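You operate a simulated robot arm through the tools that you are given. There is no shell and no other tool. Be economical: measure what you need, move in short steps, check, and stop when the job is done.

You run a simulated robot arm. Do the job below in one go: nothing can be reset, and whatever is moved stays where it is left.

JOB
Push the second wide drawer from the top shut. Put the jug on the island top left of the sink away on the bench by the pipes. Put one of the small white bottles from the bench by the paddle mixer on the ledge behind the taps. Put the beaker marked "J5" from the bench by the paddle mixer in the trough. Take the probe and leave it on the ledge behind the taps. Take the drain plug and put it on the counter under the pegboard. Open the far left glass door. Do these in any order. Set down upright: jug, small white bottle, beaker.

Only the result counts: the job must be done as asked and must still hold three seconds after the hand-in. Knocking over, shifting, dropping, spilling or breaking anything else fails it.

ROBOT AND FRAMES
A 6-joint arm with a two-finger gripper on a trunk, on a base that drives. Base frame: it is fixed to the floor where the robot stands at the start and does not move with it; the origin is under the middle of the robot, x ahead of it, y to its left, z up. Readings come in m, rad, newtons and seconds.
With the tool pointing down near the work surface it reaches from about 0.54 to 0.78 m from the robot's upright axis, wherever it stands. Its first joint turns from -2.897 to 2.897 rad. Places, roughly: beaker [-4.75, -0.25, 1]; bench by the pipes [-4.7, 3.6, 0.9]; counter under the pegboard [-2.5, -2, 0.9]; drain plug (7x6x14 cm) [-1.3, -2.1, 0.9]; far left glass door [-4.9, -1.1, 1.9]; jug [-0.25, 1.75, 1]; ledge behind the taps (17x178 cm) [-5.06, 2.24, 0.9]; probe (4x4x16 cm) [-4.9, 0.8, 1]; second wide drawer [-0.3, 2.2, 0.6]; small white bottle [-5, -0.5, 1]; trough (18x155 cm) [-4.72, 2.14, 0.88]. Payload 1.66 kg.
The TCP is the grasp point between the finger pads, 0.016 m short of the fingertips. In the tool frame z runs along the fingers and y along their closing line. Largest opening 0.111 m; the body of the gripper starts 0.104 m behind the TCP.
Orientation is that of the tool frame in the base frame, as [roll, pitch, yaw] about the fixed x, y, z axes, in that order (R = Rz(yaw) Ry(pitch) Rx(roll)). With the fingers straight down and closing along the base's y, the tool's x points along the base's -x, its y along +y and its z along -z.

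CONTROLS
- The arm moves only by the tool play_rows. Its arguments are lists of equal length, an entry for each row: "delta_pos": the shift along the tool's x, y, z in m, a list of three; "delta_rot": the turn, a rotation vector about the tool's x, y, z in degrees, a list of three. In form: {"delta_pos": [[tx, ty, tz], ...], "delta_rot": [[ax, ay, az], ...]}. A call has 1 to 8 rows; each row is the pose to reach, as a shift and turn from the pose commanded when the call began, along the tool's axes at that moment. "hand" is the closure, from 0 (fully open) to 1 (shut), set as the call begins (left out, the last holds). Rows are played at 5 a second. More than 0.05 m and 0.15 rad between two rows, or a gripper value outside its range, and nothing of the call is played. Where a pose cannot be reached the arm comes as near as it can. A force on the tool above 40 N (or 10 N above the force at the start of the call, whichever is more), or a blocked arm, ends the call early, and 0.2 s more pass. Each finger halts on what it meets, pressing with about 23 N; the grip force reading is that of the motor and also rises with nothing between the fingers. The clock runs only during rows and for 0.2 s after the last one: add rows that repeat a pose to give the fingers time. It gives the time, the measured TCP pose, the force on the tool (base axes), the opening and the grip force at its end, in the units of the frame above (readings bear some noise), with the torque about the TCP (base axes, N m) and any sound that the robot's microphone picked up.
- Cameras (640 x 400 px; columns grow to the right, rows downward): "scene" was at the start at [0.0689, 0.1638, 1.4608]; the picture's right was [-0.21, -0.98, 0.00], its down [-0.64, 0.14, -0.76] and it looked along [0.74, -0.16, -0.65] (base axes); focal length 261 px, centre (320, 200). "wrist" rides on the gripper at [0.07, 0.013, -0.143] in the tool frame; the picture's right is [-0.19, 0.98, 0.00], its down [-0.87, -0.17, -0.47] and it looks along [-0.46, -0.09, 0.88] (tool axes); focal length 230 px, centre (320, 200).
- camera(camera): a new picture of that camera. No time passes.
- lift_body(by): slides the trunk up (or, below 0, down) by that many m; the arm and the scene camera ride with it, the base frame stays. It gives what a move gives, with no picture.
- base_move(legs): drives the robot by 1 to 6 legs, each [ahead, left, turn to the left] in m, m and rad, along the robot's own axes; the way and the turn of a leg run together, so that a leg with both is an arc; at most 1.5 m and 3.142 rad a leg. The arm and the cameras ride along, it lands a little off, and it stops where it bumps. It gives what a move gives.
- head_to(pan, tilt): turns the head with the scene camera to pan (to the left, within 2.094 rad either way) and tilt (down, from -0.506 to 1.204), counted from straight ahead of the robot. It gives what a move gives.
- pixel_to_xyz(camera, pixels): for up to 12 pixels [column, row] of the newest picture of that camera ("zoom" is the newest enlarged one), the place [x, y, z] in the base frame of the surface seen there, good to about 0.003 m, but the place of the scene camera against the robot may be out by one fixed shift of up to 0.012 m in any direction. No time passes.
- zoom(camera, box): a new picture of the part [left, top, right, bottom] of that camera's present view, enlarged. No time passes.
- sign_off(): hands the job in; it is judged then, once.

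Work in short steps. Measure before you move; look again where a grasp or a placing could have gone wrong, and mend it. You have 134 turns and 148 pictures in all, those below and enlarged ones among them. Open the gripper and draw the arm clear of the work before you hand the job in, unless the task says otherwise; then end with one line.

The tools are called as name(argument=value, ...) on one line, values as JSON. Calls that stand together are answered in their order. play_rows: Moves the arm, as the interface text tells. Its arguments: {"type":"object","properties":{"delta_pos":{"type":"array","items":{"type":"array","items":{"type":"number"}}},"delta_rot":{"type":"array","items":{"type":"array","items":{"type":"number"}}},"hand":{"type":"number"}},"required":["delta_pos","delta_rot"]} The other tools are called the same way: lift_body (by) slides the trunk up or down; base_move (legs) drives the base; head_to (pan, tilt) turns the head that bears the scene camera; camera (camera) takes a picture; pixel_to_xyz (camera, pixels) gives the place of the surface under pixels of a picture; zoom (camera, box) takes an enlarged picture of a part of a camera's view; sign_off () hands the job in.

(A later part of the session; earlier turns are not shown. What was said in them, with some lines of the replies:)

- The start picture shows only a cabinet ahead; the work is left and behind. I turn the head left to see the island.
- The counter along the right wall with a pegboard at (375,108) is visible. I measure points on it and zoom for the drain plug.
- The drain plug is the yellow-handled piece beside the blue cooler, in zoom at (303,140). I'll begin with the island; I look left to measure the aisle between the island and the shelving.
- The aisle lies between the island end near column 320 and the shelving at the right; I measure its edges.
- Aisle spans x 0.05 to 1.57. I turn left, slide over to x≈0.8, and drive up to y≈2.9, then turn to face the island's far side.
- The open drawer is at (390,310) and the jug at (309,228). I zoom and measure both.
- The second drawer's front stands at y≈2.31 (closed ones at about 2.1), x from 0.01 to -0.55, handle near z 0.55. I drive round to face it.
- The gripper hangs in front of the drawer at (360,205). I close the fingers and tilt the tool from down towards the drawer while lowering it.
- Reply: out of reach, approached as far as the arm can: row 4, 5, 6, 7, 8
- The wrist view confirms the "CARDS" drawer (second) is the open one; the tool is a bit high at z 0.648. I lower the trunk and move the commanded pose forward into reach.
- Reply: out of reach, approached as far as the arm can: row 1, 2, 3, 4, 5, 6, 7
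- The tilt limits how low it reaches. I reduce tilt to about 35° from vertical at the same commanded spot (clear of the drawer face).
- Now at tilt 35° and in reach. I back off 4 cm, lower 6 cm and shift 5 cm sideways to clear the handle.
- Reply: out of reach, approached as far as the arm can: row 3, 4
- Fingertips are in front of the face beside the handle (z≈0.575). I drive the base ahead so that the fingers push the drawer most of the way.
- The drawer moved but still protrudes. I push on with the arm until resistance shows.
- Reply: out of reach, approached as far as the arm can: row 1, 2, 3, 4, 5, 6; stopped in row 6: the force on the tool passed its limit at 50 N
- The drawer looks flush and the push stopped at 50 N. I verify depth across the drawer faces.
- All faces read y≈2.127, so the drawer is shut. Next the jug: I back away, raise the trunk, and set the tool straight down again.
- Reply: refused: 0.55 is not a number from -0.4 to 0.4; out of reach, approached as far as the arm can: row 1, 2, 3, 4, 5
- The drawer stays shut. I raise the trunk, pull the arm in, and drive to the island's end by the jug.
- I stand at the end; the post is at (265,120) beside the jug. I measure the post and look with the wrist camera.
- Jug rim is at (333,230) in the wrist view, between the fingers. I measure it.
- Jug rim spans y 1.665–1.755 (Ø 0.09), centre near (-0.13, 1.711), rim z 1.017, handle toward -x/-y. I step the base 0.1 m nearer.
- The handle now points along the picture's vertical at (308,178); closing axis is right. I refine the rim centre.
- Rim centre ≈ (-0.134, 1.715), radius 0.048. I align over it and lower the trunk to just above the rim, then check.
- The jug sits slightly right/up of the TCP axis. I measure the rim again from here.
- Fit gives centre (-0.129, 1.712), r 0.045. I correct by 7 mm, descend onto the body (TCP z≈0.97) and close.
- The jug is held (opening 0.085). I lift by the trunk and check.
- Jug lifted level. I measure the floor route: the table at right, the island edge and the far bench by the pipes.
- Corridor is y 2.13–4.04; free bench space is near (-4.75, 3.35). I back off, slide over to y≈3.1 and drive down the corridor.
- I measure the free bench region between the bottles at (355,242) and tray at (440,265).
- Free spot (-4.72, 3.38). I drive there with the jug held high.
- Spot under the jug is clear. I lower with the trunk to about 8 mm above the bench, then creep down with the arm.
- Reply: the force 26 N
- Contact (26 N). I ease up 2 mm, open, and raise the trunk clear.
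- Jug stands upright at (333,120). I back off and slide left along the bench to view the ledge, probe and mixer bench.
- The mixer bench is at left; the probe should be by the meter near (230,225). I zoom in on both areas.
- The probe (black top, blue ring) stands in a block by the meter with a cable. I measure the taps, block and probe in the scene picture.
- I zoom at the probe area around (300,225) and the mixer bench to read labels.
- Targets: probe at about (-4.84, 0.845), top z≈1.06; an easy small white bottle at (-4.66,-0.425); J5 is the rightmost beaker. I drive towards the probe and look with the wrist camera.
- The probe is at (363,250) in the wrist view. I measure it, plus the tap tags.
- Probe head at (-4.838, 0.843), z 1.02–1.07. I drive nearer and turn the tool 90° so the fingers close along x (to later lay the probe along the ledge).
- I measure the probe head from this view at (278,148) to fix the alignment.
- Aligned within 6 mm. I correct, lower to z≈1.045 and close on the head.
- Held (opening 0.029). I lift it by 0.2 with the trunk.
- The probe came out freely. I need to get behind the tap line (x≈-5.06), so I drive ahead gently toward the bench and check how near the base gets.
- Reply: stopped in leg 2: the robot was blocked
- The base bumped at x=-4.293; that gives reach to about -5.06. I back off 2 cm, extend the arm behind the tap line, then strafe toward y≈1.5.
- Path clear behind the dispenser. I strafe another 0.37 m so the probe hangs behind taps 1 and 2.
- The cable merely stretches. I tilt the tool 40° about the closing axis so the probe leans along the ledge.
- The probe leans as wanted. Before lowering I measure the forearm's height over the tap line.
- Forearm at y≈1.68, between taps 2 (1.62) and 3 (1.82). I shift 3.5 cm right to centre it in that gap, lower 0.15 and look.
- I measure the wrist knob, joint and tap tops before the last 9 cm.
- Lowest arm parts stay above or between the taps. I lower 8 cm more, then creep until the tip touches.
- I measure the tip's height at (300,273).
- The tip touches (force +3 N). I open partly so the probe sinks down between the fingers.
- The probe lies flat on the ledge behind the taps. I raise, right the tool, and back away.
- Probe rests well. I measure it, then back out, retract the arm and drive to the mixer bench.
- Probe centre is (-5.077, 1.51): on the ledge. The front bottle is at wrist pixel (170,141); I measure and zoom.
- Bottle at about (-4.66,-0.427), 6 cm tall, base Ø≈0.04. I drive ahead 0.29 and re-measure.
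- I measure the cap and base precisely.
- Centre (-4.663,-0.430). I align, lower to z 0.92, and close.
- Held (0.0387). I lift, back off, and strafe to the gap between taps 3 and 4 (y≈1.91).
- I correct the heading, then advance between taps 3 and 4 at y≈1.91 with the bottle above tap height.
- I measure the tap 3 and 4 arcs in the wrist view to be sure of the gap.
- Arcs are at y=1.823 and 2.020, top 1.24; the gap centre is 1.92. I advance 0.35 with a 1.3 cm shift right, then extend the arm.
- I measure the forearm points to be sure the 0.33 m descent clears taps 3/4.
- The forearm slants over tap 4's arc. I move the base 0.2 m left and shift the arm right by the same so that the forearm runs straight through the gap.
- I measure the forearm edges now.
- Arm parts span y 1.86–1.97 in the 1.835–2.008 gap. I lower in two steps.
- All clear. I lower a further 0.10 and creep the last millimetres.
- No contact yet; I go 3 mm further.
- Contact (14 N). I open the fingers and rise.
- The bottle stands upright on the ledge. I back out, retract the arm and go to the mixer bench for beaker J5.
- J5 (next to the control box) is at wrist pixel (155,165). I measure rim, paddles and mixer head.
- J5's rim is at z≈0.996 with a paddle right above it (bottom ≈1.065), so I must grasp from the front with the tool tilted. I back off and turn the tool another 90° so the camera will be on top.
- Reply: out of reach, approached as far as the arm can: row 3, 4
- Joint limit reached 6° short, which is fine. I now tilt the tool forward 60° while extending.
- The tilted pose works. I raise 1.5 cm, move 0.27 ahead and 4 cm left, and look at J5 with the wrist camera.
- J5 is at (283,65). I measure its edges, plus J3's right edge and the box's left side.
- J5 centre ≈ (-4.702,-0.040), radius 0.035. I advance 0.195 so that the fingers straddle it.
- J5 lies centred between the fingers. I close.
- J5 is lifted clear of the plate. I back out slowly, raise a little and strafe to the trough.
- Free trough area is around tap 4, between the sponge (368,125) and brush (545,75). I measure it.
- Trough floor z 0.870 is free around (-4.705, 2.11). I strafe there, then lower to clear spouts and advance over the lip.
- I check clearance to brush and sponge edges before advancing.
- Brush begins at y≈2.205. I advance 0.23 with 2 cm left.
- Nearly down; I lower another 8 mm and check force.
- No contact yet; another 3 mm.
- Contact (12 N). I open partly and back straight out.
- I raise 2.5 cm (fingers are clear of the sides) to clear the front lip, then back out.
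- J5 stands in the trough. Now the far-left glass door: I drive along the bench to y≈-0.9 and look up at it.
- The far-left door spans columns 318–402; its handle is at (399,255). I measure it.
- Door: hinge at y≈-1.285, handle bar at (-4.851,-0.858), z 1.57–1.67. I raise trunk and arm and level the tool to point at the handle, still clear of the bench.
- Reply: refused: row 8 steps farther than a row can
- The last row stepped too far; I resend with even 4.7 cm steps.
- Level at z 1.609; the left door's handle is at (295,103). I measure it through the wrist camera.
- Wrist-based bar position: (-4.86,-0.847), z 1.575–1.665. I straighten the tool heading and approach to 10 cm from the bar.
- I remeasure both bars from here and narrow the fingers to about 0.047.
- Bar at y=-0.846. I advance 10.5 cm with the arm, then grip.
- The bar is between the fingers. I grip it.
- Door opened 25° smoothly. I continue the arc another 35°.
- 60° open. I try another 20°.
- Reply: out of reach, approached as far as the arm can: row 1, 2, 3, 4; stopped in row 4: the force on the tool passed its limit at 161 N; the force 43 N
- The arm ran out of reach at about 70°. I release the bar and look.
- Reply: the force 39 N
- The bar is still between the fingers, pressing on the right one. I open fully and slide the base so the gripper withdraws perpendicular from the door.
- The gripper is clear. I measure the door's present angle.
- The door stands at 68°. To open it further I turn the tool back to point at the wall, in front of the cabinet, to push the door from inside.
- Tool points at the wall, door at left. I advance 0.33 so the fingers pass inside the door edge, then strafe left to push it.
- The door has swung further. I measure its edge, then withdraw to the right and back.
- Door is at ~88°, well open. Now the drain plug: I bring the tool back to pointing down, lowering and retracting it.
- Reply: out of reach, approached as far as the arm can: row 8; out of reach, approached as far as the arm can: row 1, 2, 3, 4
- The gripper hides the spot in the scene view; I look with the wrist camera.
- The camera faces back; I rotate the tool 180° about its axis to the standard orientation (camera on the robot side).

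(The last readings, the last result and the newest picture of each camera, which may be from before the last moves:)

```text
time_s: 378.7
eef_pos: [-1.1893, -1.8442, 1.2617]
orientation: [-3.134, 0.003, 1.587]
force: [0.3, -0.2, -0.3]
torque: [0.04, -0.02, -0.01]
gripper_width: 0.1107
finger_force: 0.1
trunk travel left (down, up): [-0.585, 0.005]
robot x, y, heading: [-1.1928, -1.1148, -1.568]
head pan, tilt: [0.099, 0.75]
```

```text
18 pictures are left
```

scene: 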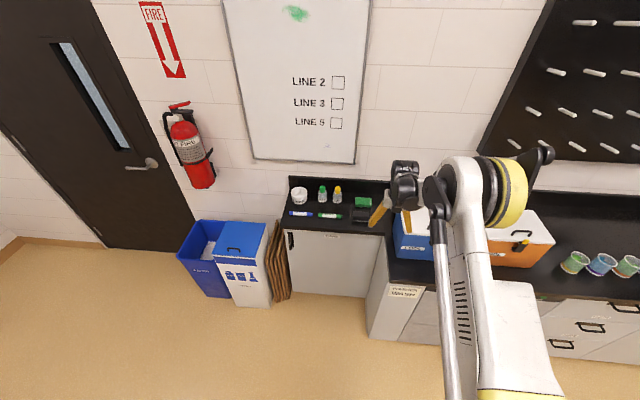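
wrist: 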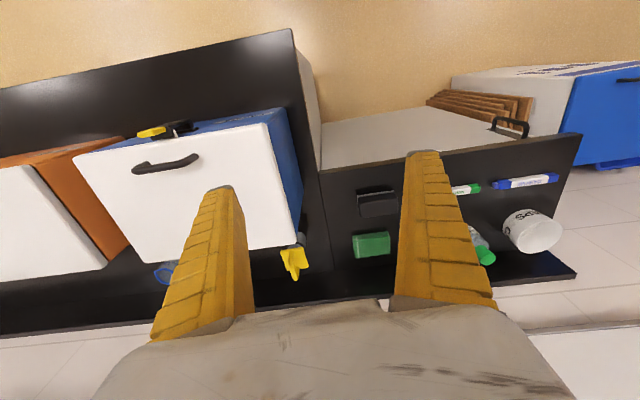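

The plug's yellow handle is at (294,260), close to the cooler's corner. I zoom and measure.

zoom(camera="wrist", box=[245, 210, 345, 310])

pixel_to_xyz(camera="wrist", pixels=[[288, 260], [300, 255], [294, 275], [290, 268], [304, 265], [300, 243], [300, 180], [296, 243], [285, 200], [320, 260], [320, 285], [282, 256]])

```text
4.00 times, centred on (295, 260) of wrist
```

zoom: 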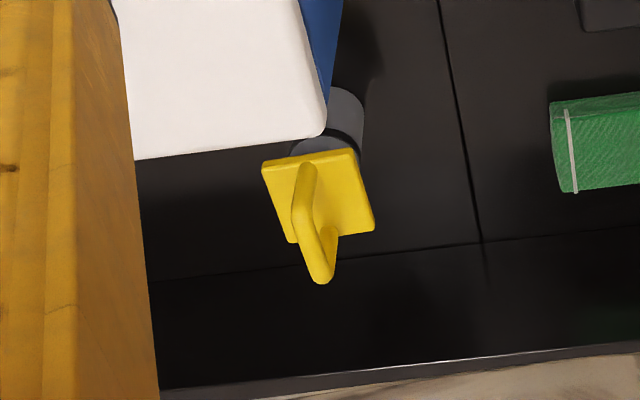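

```text
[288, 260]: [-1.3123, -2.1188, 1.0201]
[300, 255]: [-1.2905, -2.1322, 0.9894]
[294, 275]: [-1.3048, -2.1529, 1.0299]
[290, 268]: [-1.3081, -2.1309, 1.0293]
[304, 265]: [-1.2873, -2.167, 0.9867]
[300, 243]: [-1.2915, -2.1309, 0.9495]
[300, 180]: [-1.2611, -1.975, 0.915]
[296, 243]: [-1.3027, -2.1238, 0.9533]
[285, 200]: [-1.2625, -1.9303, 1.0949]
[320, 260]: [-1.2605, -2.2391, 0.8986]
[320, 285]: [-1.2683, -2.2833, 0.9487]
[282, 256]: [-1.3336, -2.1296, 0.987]
```

The D-handle lies along y at (-1.307,-2.136), top z 1.03; fingers closing along x fit. I measure the cooler lid's edge and height for clearance.

pixel_to_xyz(camera="wrist", pixels=[[270, 244], [288, 241], [260, 247], [293, 238], [270, 230], [280, 200], [165, 165], [150, 170], [262, 130], [292, 232], [140, 258], [240, 150]])

```text
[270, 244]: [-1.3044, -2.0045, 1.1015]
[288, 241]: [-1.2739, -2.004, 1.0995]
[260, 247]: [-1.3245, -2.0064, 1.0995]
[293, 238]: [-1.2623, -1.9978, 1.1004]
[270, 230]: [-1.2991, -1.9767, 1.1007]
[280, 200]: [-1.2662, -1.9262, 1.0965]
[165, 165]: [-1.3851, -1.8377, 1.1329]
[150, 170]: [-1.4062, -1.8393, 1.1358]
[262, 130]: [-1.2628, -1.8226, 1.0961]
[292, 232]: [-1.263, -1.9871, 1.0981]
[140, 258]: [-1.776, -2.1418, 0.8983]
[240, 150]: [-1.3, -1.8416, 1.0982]
```

Lid top is z 1.10, its back edge y=-2.005 — enough room for a top-down grasp. I drive over the handle and lower partly.

base_move(legs=[[0.292, -0.117, 0]])

lift_body(by=-0.11)

camera(camera="wrist")

```text
time_s: 380.9
eef_pos: [-1.3075, -2.1381, 1.2622]
orientation: [-3.134, 0.002, 1.587]
force: [-0.3, 0.9, -0.5]
torque: [0.04, -0.01, 0.0]
gripper_width: 0.1106
finger_force: 0.0
trunk travel left (down, up): [-0.585, 0.005]
robot x, y, heading: [-1.3086, -1.4044, -1.573]
head pan, tilt: [0.099, 0.75]
```

```text
time_s: 382.3
eef_pos: [-1.3072, -2.1381, 1.1521]
orientation: [-3.135, 0.001, 1.587]
force: [-0.2, 0.2, 0.6]
torque: [-0.02, -0.02, -0.01]
gripper_width: 0.1108
finger_force: 0.1
trunk travel left (down, up): [-0.475, 0.115]
robot x, y, heading: [-1.3125, -1.406, -1.57]
head pan, tilt: [0.099, 0.75]
```

```text
16 pictures are left
```

wrist: 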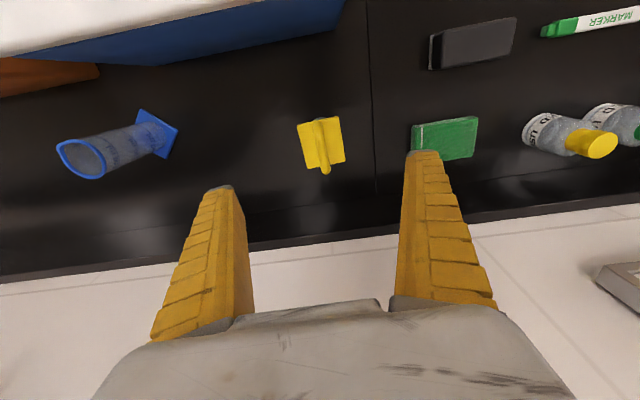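

Handle at (322,145) lines up with the predicted grasp point. I lower 0.133 and close.

lift_body(by=-0.134)

play_rows(delta_pos=[[0, 0, 0], [0, 0, 0], [0, 0, 0], [0, 0, 0], [0, 0, 0]], delta_rot=[[0, 0, 0], [0, 0, 0], [0, 0, 0], [0, 0, 0], [0, 0, 0]], hand=1)

lift_body(by=0.24)

camera(camera="wrist")

```text
time_s: 383.9
eef_pos: [-1.3065, -2.1372, 1.0187]
orientation: [-3.135, 0.001, 1.586]
force: [-1.1, 0.3, -0.8]
torque: [0.02, 0.02, 0.0]
gripper_width: 0.1109
finger_force: 0.1
trunk travel left (down, up): [-0.341, 0.249]
robot x, y, heading: [-1.3089, -1.4086, -1.568]
head pan, tilt: [0.099, 0.75]
```

```text
time_s: 385.1
eef_pos: [-1.3067, -2.1369, 1.0177]
orientation: [-3.135, 0.002, 1.586]
force: [-0.6, -0.2, -2.2]
torque: [-0.04, -0.02, 0.01]
gripper_width: 0.0062
finger_force: 22.8
trunk travel left (down, up): [-0.341, 0.249]
robot x, y, heading: [-1.3153, -1.405, -1.567]
head pan, tilt: [0.099, 0.75]
```

```text
time_s: 387.6
eef_pos: [-1.3065, -2.1378, 1.2587]
orientation: [-3.134, 0.002, 1.587]
force: [0.0, -0.5, -2.7]
torque: [0.0, -0.04, 0.04]
gripper_width: 0.006
finger_force: 23.2
trunk travel left (down, up): [-0.581, 0.009]
robot x, y, heading: [-1.3095, -1.4064, -1.57]
head pan, tilt: [0.099, 0.75]
```

```text
15 pictures are left
```

wrist: 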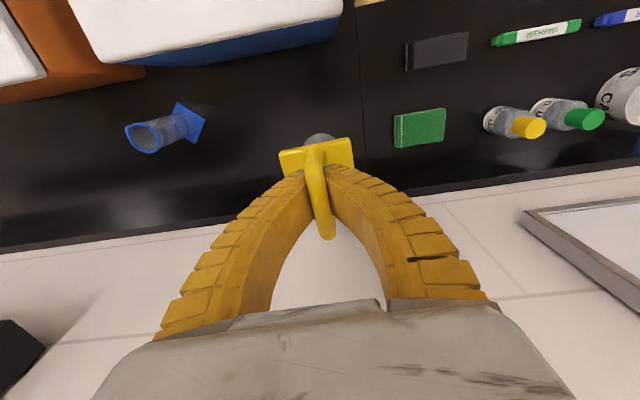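

The plug hangs from the gripper. I shift left clear of the cooler's lid handle, back out, then move along the counter to look for a free spot.

base_move(legs=[[0, 0.11, 0], [-0.45, 0, 0], [0, -1.25, 0]])

head_to(pan=-0.1, tilt=0.8)

camera(camera="scene")

camera(camera="wrist")

```text
time_s: 397.0
eef_pos: [-2.4717, -1.6698, 1.2592]
orientation: [-3.134, 0.0, 1.563]
force: [-0.3, 0.2, -2.6]
torque: [0.02, -0.02, -0.02]
gripper_width: 0.0063
finger_force: 22.9
trunk travel left (down, up): [-0.581, 0.009]
robot x, y, heading: [-2.4617, -0.9403, -1.594]
head pan, tilt: [0.099, 0.75]
```

```text
time_s: 397.8
eef_pos: [-2.4738, -1.6702, 1.2576]
orientation: [-3.135, 0.002, 1.566]
force: [0.3, -1.0, -2.1]
torque: [0.01, 0.01, -0.01]
gripper_width: 0.0061
finger_force: 22.6
trunk travel left (down, up): [-0.581, 0.009]
robot x, y, heading: [-2.4578, -0.9369, -1.597]
head pan, tilt: [-0.099, 0.799]
```

```text
14 pictures are left
```

scene: 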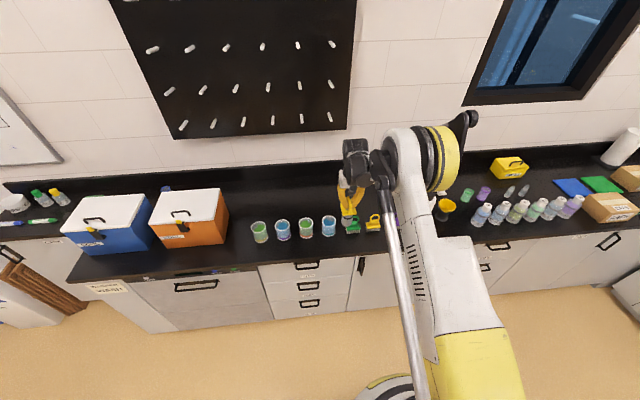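

```text
13 pictures are left
```

wrist: 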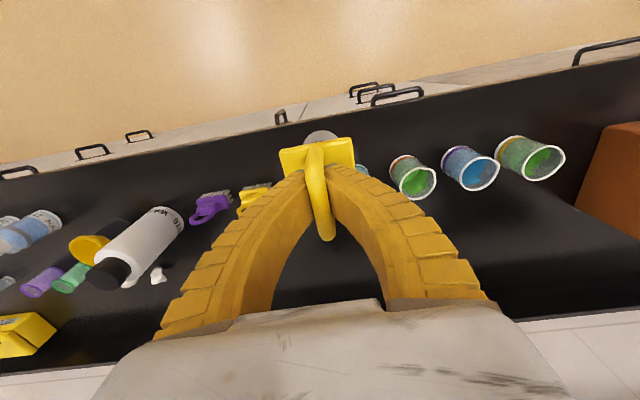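

Free counter lies behind the cups, around wrist pixel (450,240). I measure it and the cups.

pixel_to_xyz(camera="wrist", pixels=[[470, 240], [440, 215], [500, 270], [520, 230], [413, 180], [413, 198], [470, 170], [530, 160], [475, 190], [560, 250], [330, 260], [590, 160]])

pixel_to_xyz(camera="scene", pixels=[[260, 228], [283, 228], [306, 226], [329, 224], [295, 200], [320, 195], [270, 195], [310, 180], [350, 225]])

```text
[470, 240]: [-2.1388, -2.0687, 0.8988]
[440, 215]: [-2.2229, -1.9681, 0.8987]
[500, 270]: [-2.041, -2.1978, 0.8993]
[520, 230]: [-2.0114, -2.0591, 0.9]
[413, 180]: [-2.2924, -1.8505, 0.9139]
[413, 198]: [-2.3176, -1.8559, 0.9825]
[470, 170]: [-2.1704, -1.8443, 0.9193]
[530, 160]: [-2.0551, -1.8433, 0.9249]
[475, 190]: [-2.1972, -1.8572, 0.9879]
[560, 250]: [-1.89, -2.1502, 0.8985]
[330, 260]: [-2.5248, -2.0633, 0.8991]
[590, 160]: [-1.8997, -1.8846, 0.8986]
```

```text
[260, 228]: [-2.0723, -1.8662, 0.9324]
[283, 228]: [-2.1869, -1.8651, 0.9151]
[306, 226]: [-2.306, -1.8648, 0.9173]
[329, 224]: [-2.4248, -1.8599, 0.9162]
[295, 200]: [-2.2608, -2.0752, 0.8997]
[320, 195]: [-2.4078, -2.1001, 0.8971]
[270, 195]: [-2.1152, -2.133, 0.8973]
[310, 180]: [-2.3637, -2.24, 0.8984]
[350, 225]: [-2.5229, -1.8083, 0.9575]
```

Free spot at (-2.30,-2.06), behind the cups. I drive the plug over it and lower to just above.

base_move(legs=[[0.385, 0.184, 0]])

camera(camera="wrist")

lift_body(by=-0.2)

lift_body(by=-0.033)

```text
time_s: 400.4
eef_pos: [-2.2936, -2.0635, 1.2577]
orientation: [-3.135, 0.004, 1.569]
force: [0.4, 0.6, -2.5]
torque: [0.0, 0.02, 0.03]
gripper_width: 0.0059
finger_force: 23.2
trunk travel left (down, up): [-0.581, 0.009]
robot x, y, heading: [-2.2838, -1.3305, -1.591]
head pan, tilt: [-0.099, 0.799]
```

```text
12 pictures are left
```

wrist: 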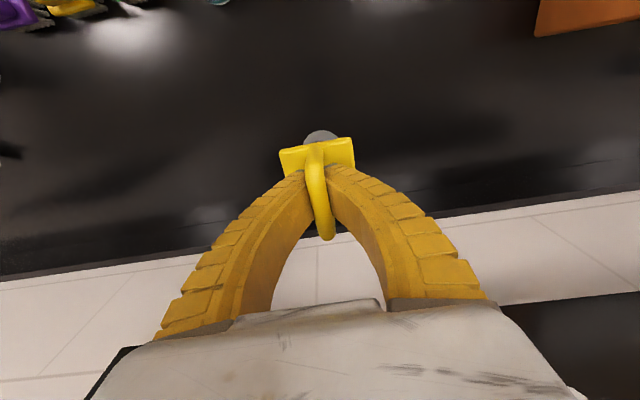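

```text
time_s: 402.6
eef_pos: [-2.2935, -2.0631, 1.0589]
orientation: [-3.135, 0.004, 1.569]
force: [0.3, -0.3, -2.4]
torque: [0.02, 0.03, 0.01]
gripper_width: 0.0063
finger_force: 22.9
trunk travel left (down, up): [-0.381, 0.209]
robot x, y, heading: [-2.2881, -1.3355, -1.585]
head pan, tilt: [-0.099, 0.799]
```

```text
time_s: 403.3
eef_pos: [-2.2937, -2.0639, 1.0247]
orientation: [-3.135, 0.002, 1.57]
force: [0.3, 0.8, -2.3]
torque: [0.01, 0.0, 0.03]
gripper_width: 0.0063
finger_force: 23.4
trunk travel left (down, up): [-0.348, 0.242]
robot x, y, heading: [-2.2902, -1.3331, -1.581]
head pan, tilt: [-0.099, 0.799]
```

Not touching yet; I creep down until contact.

play_rows(delta_pos=[[0, 0, 0.002], [0, 0, 0.004], [0, 0, 0.006], [0, 0, 0.0075]], delta_rot=[[0, 0, 0], [0, 0, 0], [0, 0, 0], [0, 0, 0]])

```text
time_s: 404.3
eef_pos: [-2.2929, -2.0627, 1.0169]
orientation: [-3.134, -0.001, 1.568]
force: [-0.9, 0.5, -2.8]
torque: [0.02, 0.0, 0.01]
gripper_width: 0.0058
finger_force: 23.1
trunk travel left (down, up): [-0.348, 0.242]
robot x, y, heading: [-2.2836, -1.3318, -1.588]
head pan, tilt: [-0.099, 0.799]
```

Still no contact; 3 mm more.

play_rows(delta_pos=[[0, 0, 0.001], [0, 0, 0.002], [0, 0, 0.003], [0, 0, 0.004]], delta_rot=[[0, 0, 0], [0, 0, 0], [0, 0, 0], [0, 0, 0]])

```text
time_s: 405.3
eef_pos: [-2.2932, -2.0638, 1.0133]
orientation: [-3.134, 0.002, 1.567]
force: [-0.5, -0.4, -3.4]
torque: [0.02, -0.01, -0.04]
gripper_width: 0.0061
finger_force: 22.6
trunk travel left (down, up): [-0.348, 0.242]
robot x, y, heading: [-2.2817, -1.3335, -1.588]
head pan, tilt: [-0.099, 0.799]
```

Still free; it may sit a little higher in the grip. I creep up to 6 mm more.

play_rows(delta_pos=[[0, 0, 0.002], [0, 0, 0.004], [0, 0, 0.005], [0, 0, 0.006]], delta_rot=[[0, 0, 0], [0, 0, 0], [0, 0, 0], [0, 0, 0]])

zoom(camera="scene", box=[240, 120, 400, 220])

```text
time_s: 406.3
eef_pos: [-2.2947, -2.0632, 1.0072]
orientation: [-3.135, 0.001, 1.568]
force: [0.5, 0.4, -0.7]
torque: [0.01, 0.04, -0.01]
gripper_width: 0.0
finger_force: 23.1
trunk travel left (down, up): [-0.348, 0.242]
robot x, y, heading: [-2.2827, -1.3326, -1.588]
head pan, tilt: [-0.099, 0.799]
```

```text
4.00 times, centred on (320, 170) of scene
```

zoom: 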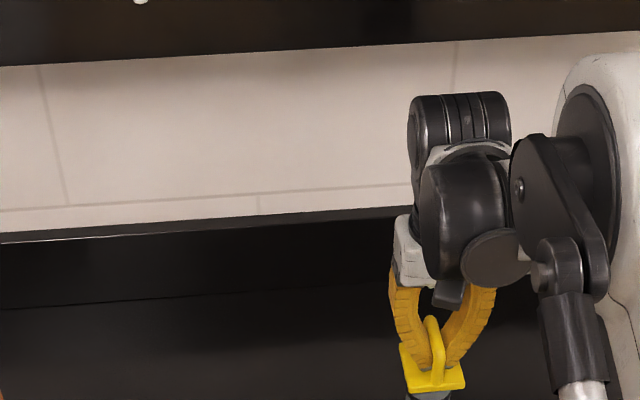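

The weight is off (-0.7 N): the plug stands on the counter, with the tips now met through its ring. I open and raise.

play_rows(delta_pos=[[0, 0, 0], [0, 0, 0], [0, 0, 0], [0, 0, 0]], delta_rot=[[0, 0, 0], [0, 0, 0], [0, 0, 0], [0, 0, 0]], hand=0.3)

lift_body(by=0.2)

camera(camera="wrist")

```text
time_s: 407.3
eef_pos: [-2.2943, -2.063, 1.0077]
orientation: [-3.135, 0.002, 1.571]
force: [0.2, 0.6, 0.5]
torque: [0.03, -0.01, -0.02]
gripper_width: 0.0793
finger_force: 0.8
trunk travel left (down, up): [-0.348, 0.242]
robot x, y, heading: [-2.284, -1.3308, -1.589]
head pan, tilt: [-0.099, 0.799]
```

```text
time_s: 409.5
eef_pos: [-2.2939, -2.0636, 1.2072]
orientation: [-3.135, 0.003, 1.568]
force: [-0.6, 0.7, 0.7]
torque: [-0.02, 0.01, -0.02]
gripper_width: 0.079
finger_force: 0.2
trunk travel left (down, up): [-0.548, 0.042]
robot x, y, heading: [-2.2837, -1.3356, -1.583]
head pan, tilt: [-0.099, 0.799]
```

```text
10 pictures are left
```

wrist: 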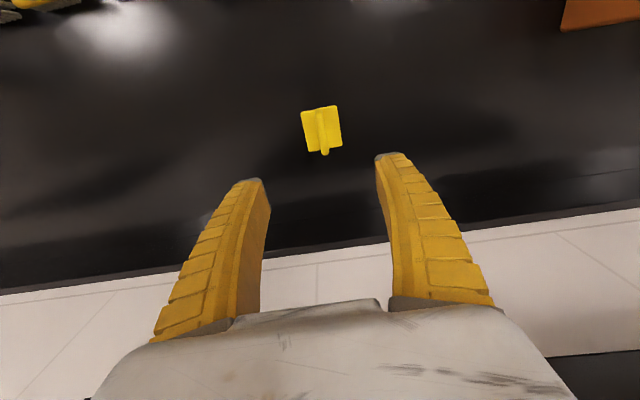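

The plug stands free on the counter. I back away and take a last look at the door, trough and ledge from afar.

base_move(legs=[[-0.6, 0, 0]])

head_to(pan=-1.5, tilt=0.2)

camera(camera="scene")

head_to(pan=-2.09, tilt=0.25)

zoom(camera="scene", box=[120, 120, 520, 370])

```text
time_s: 412.9
eef_pos: [-2.277, -1.4563, 1.2074]
orientation: [-3.135, 0.003, 1.586]
force: [-0.4, -0.2, -0.3]
torque: [-0.03, 0.01, 0.04]
gripper_width: 0.0791
finger_force: 1.2
trunk travel left (down, up): [-0.548, 0.042]
robot x, y, heading: [-2.2814, -0.7277, -1.572]
head pan, tilt: [-0.099, 0.799]
```

```text
time_s: 414.5
eef_pos: [-2.2764, -1.4566, 1.2083]
orientation: [-3.135, 0.002, 1.588]
force: [0.3, 0.2, 0.0]
torque: [-0.02, -0.03, 0.03]
gripper_width: 0.079
finger_force: 1.1
trunk travel left (down, up): [-0.548, 0.042]
robot x, y, heading: [-2.2779, -0.7244, -1.572]
head pan, tilt: [-1.499, 0.201]
```

```text
9 pictures are left
```

scene: 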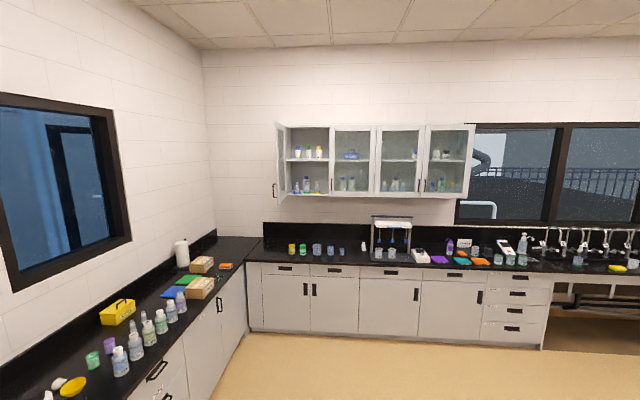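

```text
time_s: 415.4
eef_pos: [-2.2749, -1.4567, 1.2084]
orientation: [-3.136, 0.001, 1.586]
force: [0.0, -0.4, -0.1]
torque: [0.01, 0.01, 0.0]
gripper_width: 0.0791
finger_force: 1.3
trunk travel left (down, up): [-0.548, 0.042]
robot x, y, heading: [-2.2826, -0.7264, -1.575]
head pan, tilt: [-2.089, 0.25]
```

```text
1.60 times, centred on (320, 245) of scene
```

zoom: 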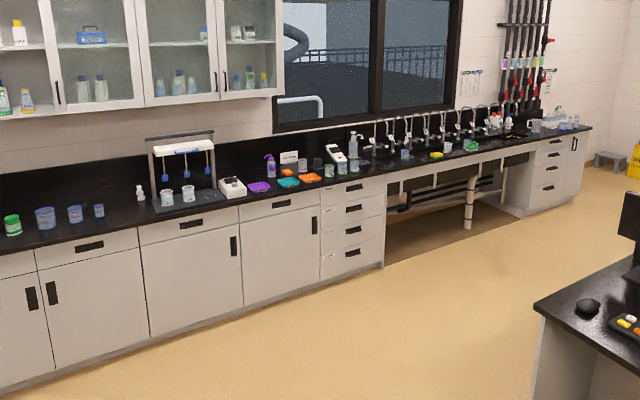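

The door stays open and everything else is in place. I open the gripper fully and then hand in.

play_rows(delta_pos=[[0, 0, 0], [0, 0, 0]], delta_rot=[[0, 0, 0], [0, 0, 0]], hand=0)

sign_off()

```text
time_s: 416.1
eef_pos: [-2.2774, -1.4574, 1.2087]
orientation: [-3.134, 0.001, 1.587]
force: [0.7, -1.0, -0.2]
torque: [0.02, 0.03, 0.01]
gripper_width: 0.111
finger_force: 0.1
trunk travel left (down, up): [-0.548, 0.042]
robot x, y, heading: [-2.2792, -0.7262, -1.573]
head pan, tilt: [-2.089, 0.25]
```

```text
The job is handed in.
```

All seven parts are done and handed in: the drawer is shut, the jug, bottle, J5 beaker, probe and drain plug are in their places, and the far left glass door stands open at about 88°.
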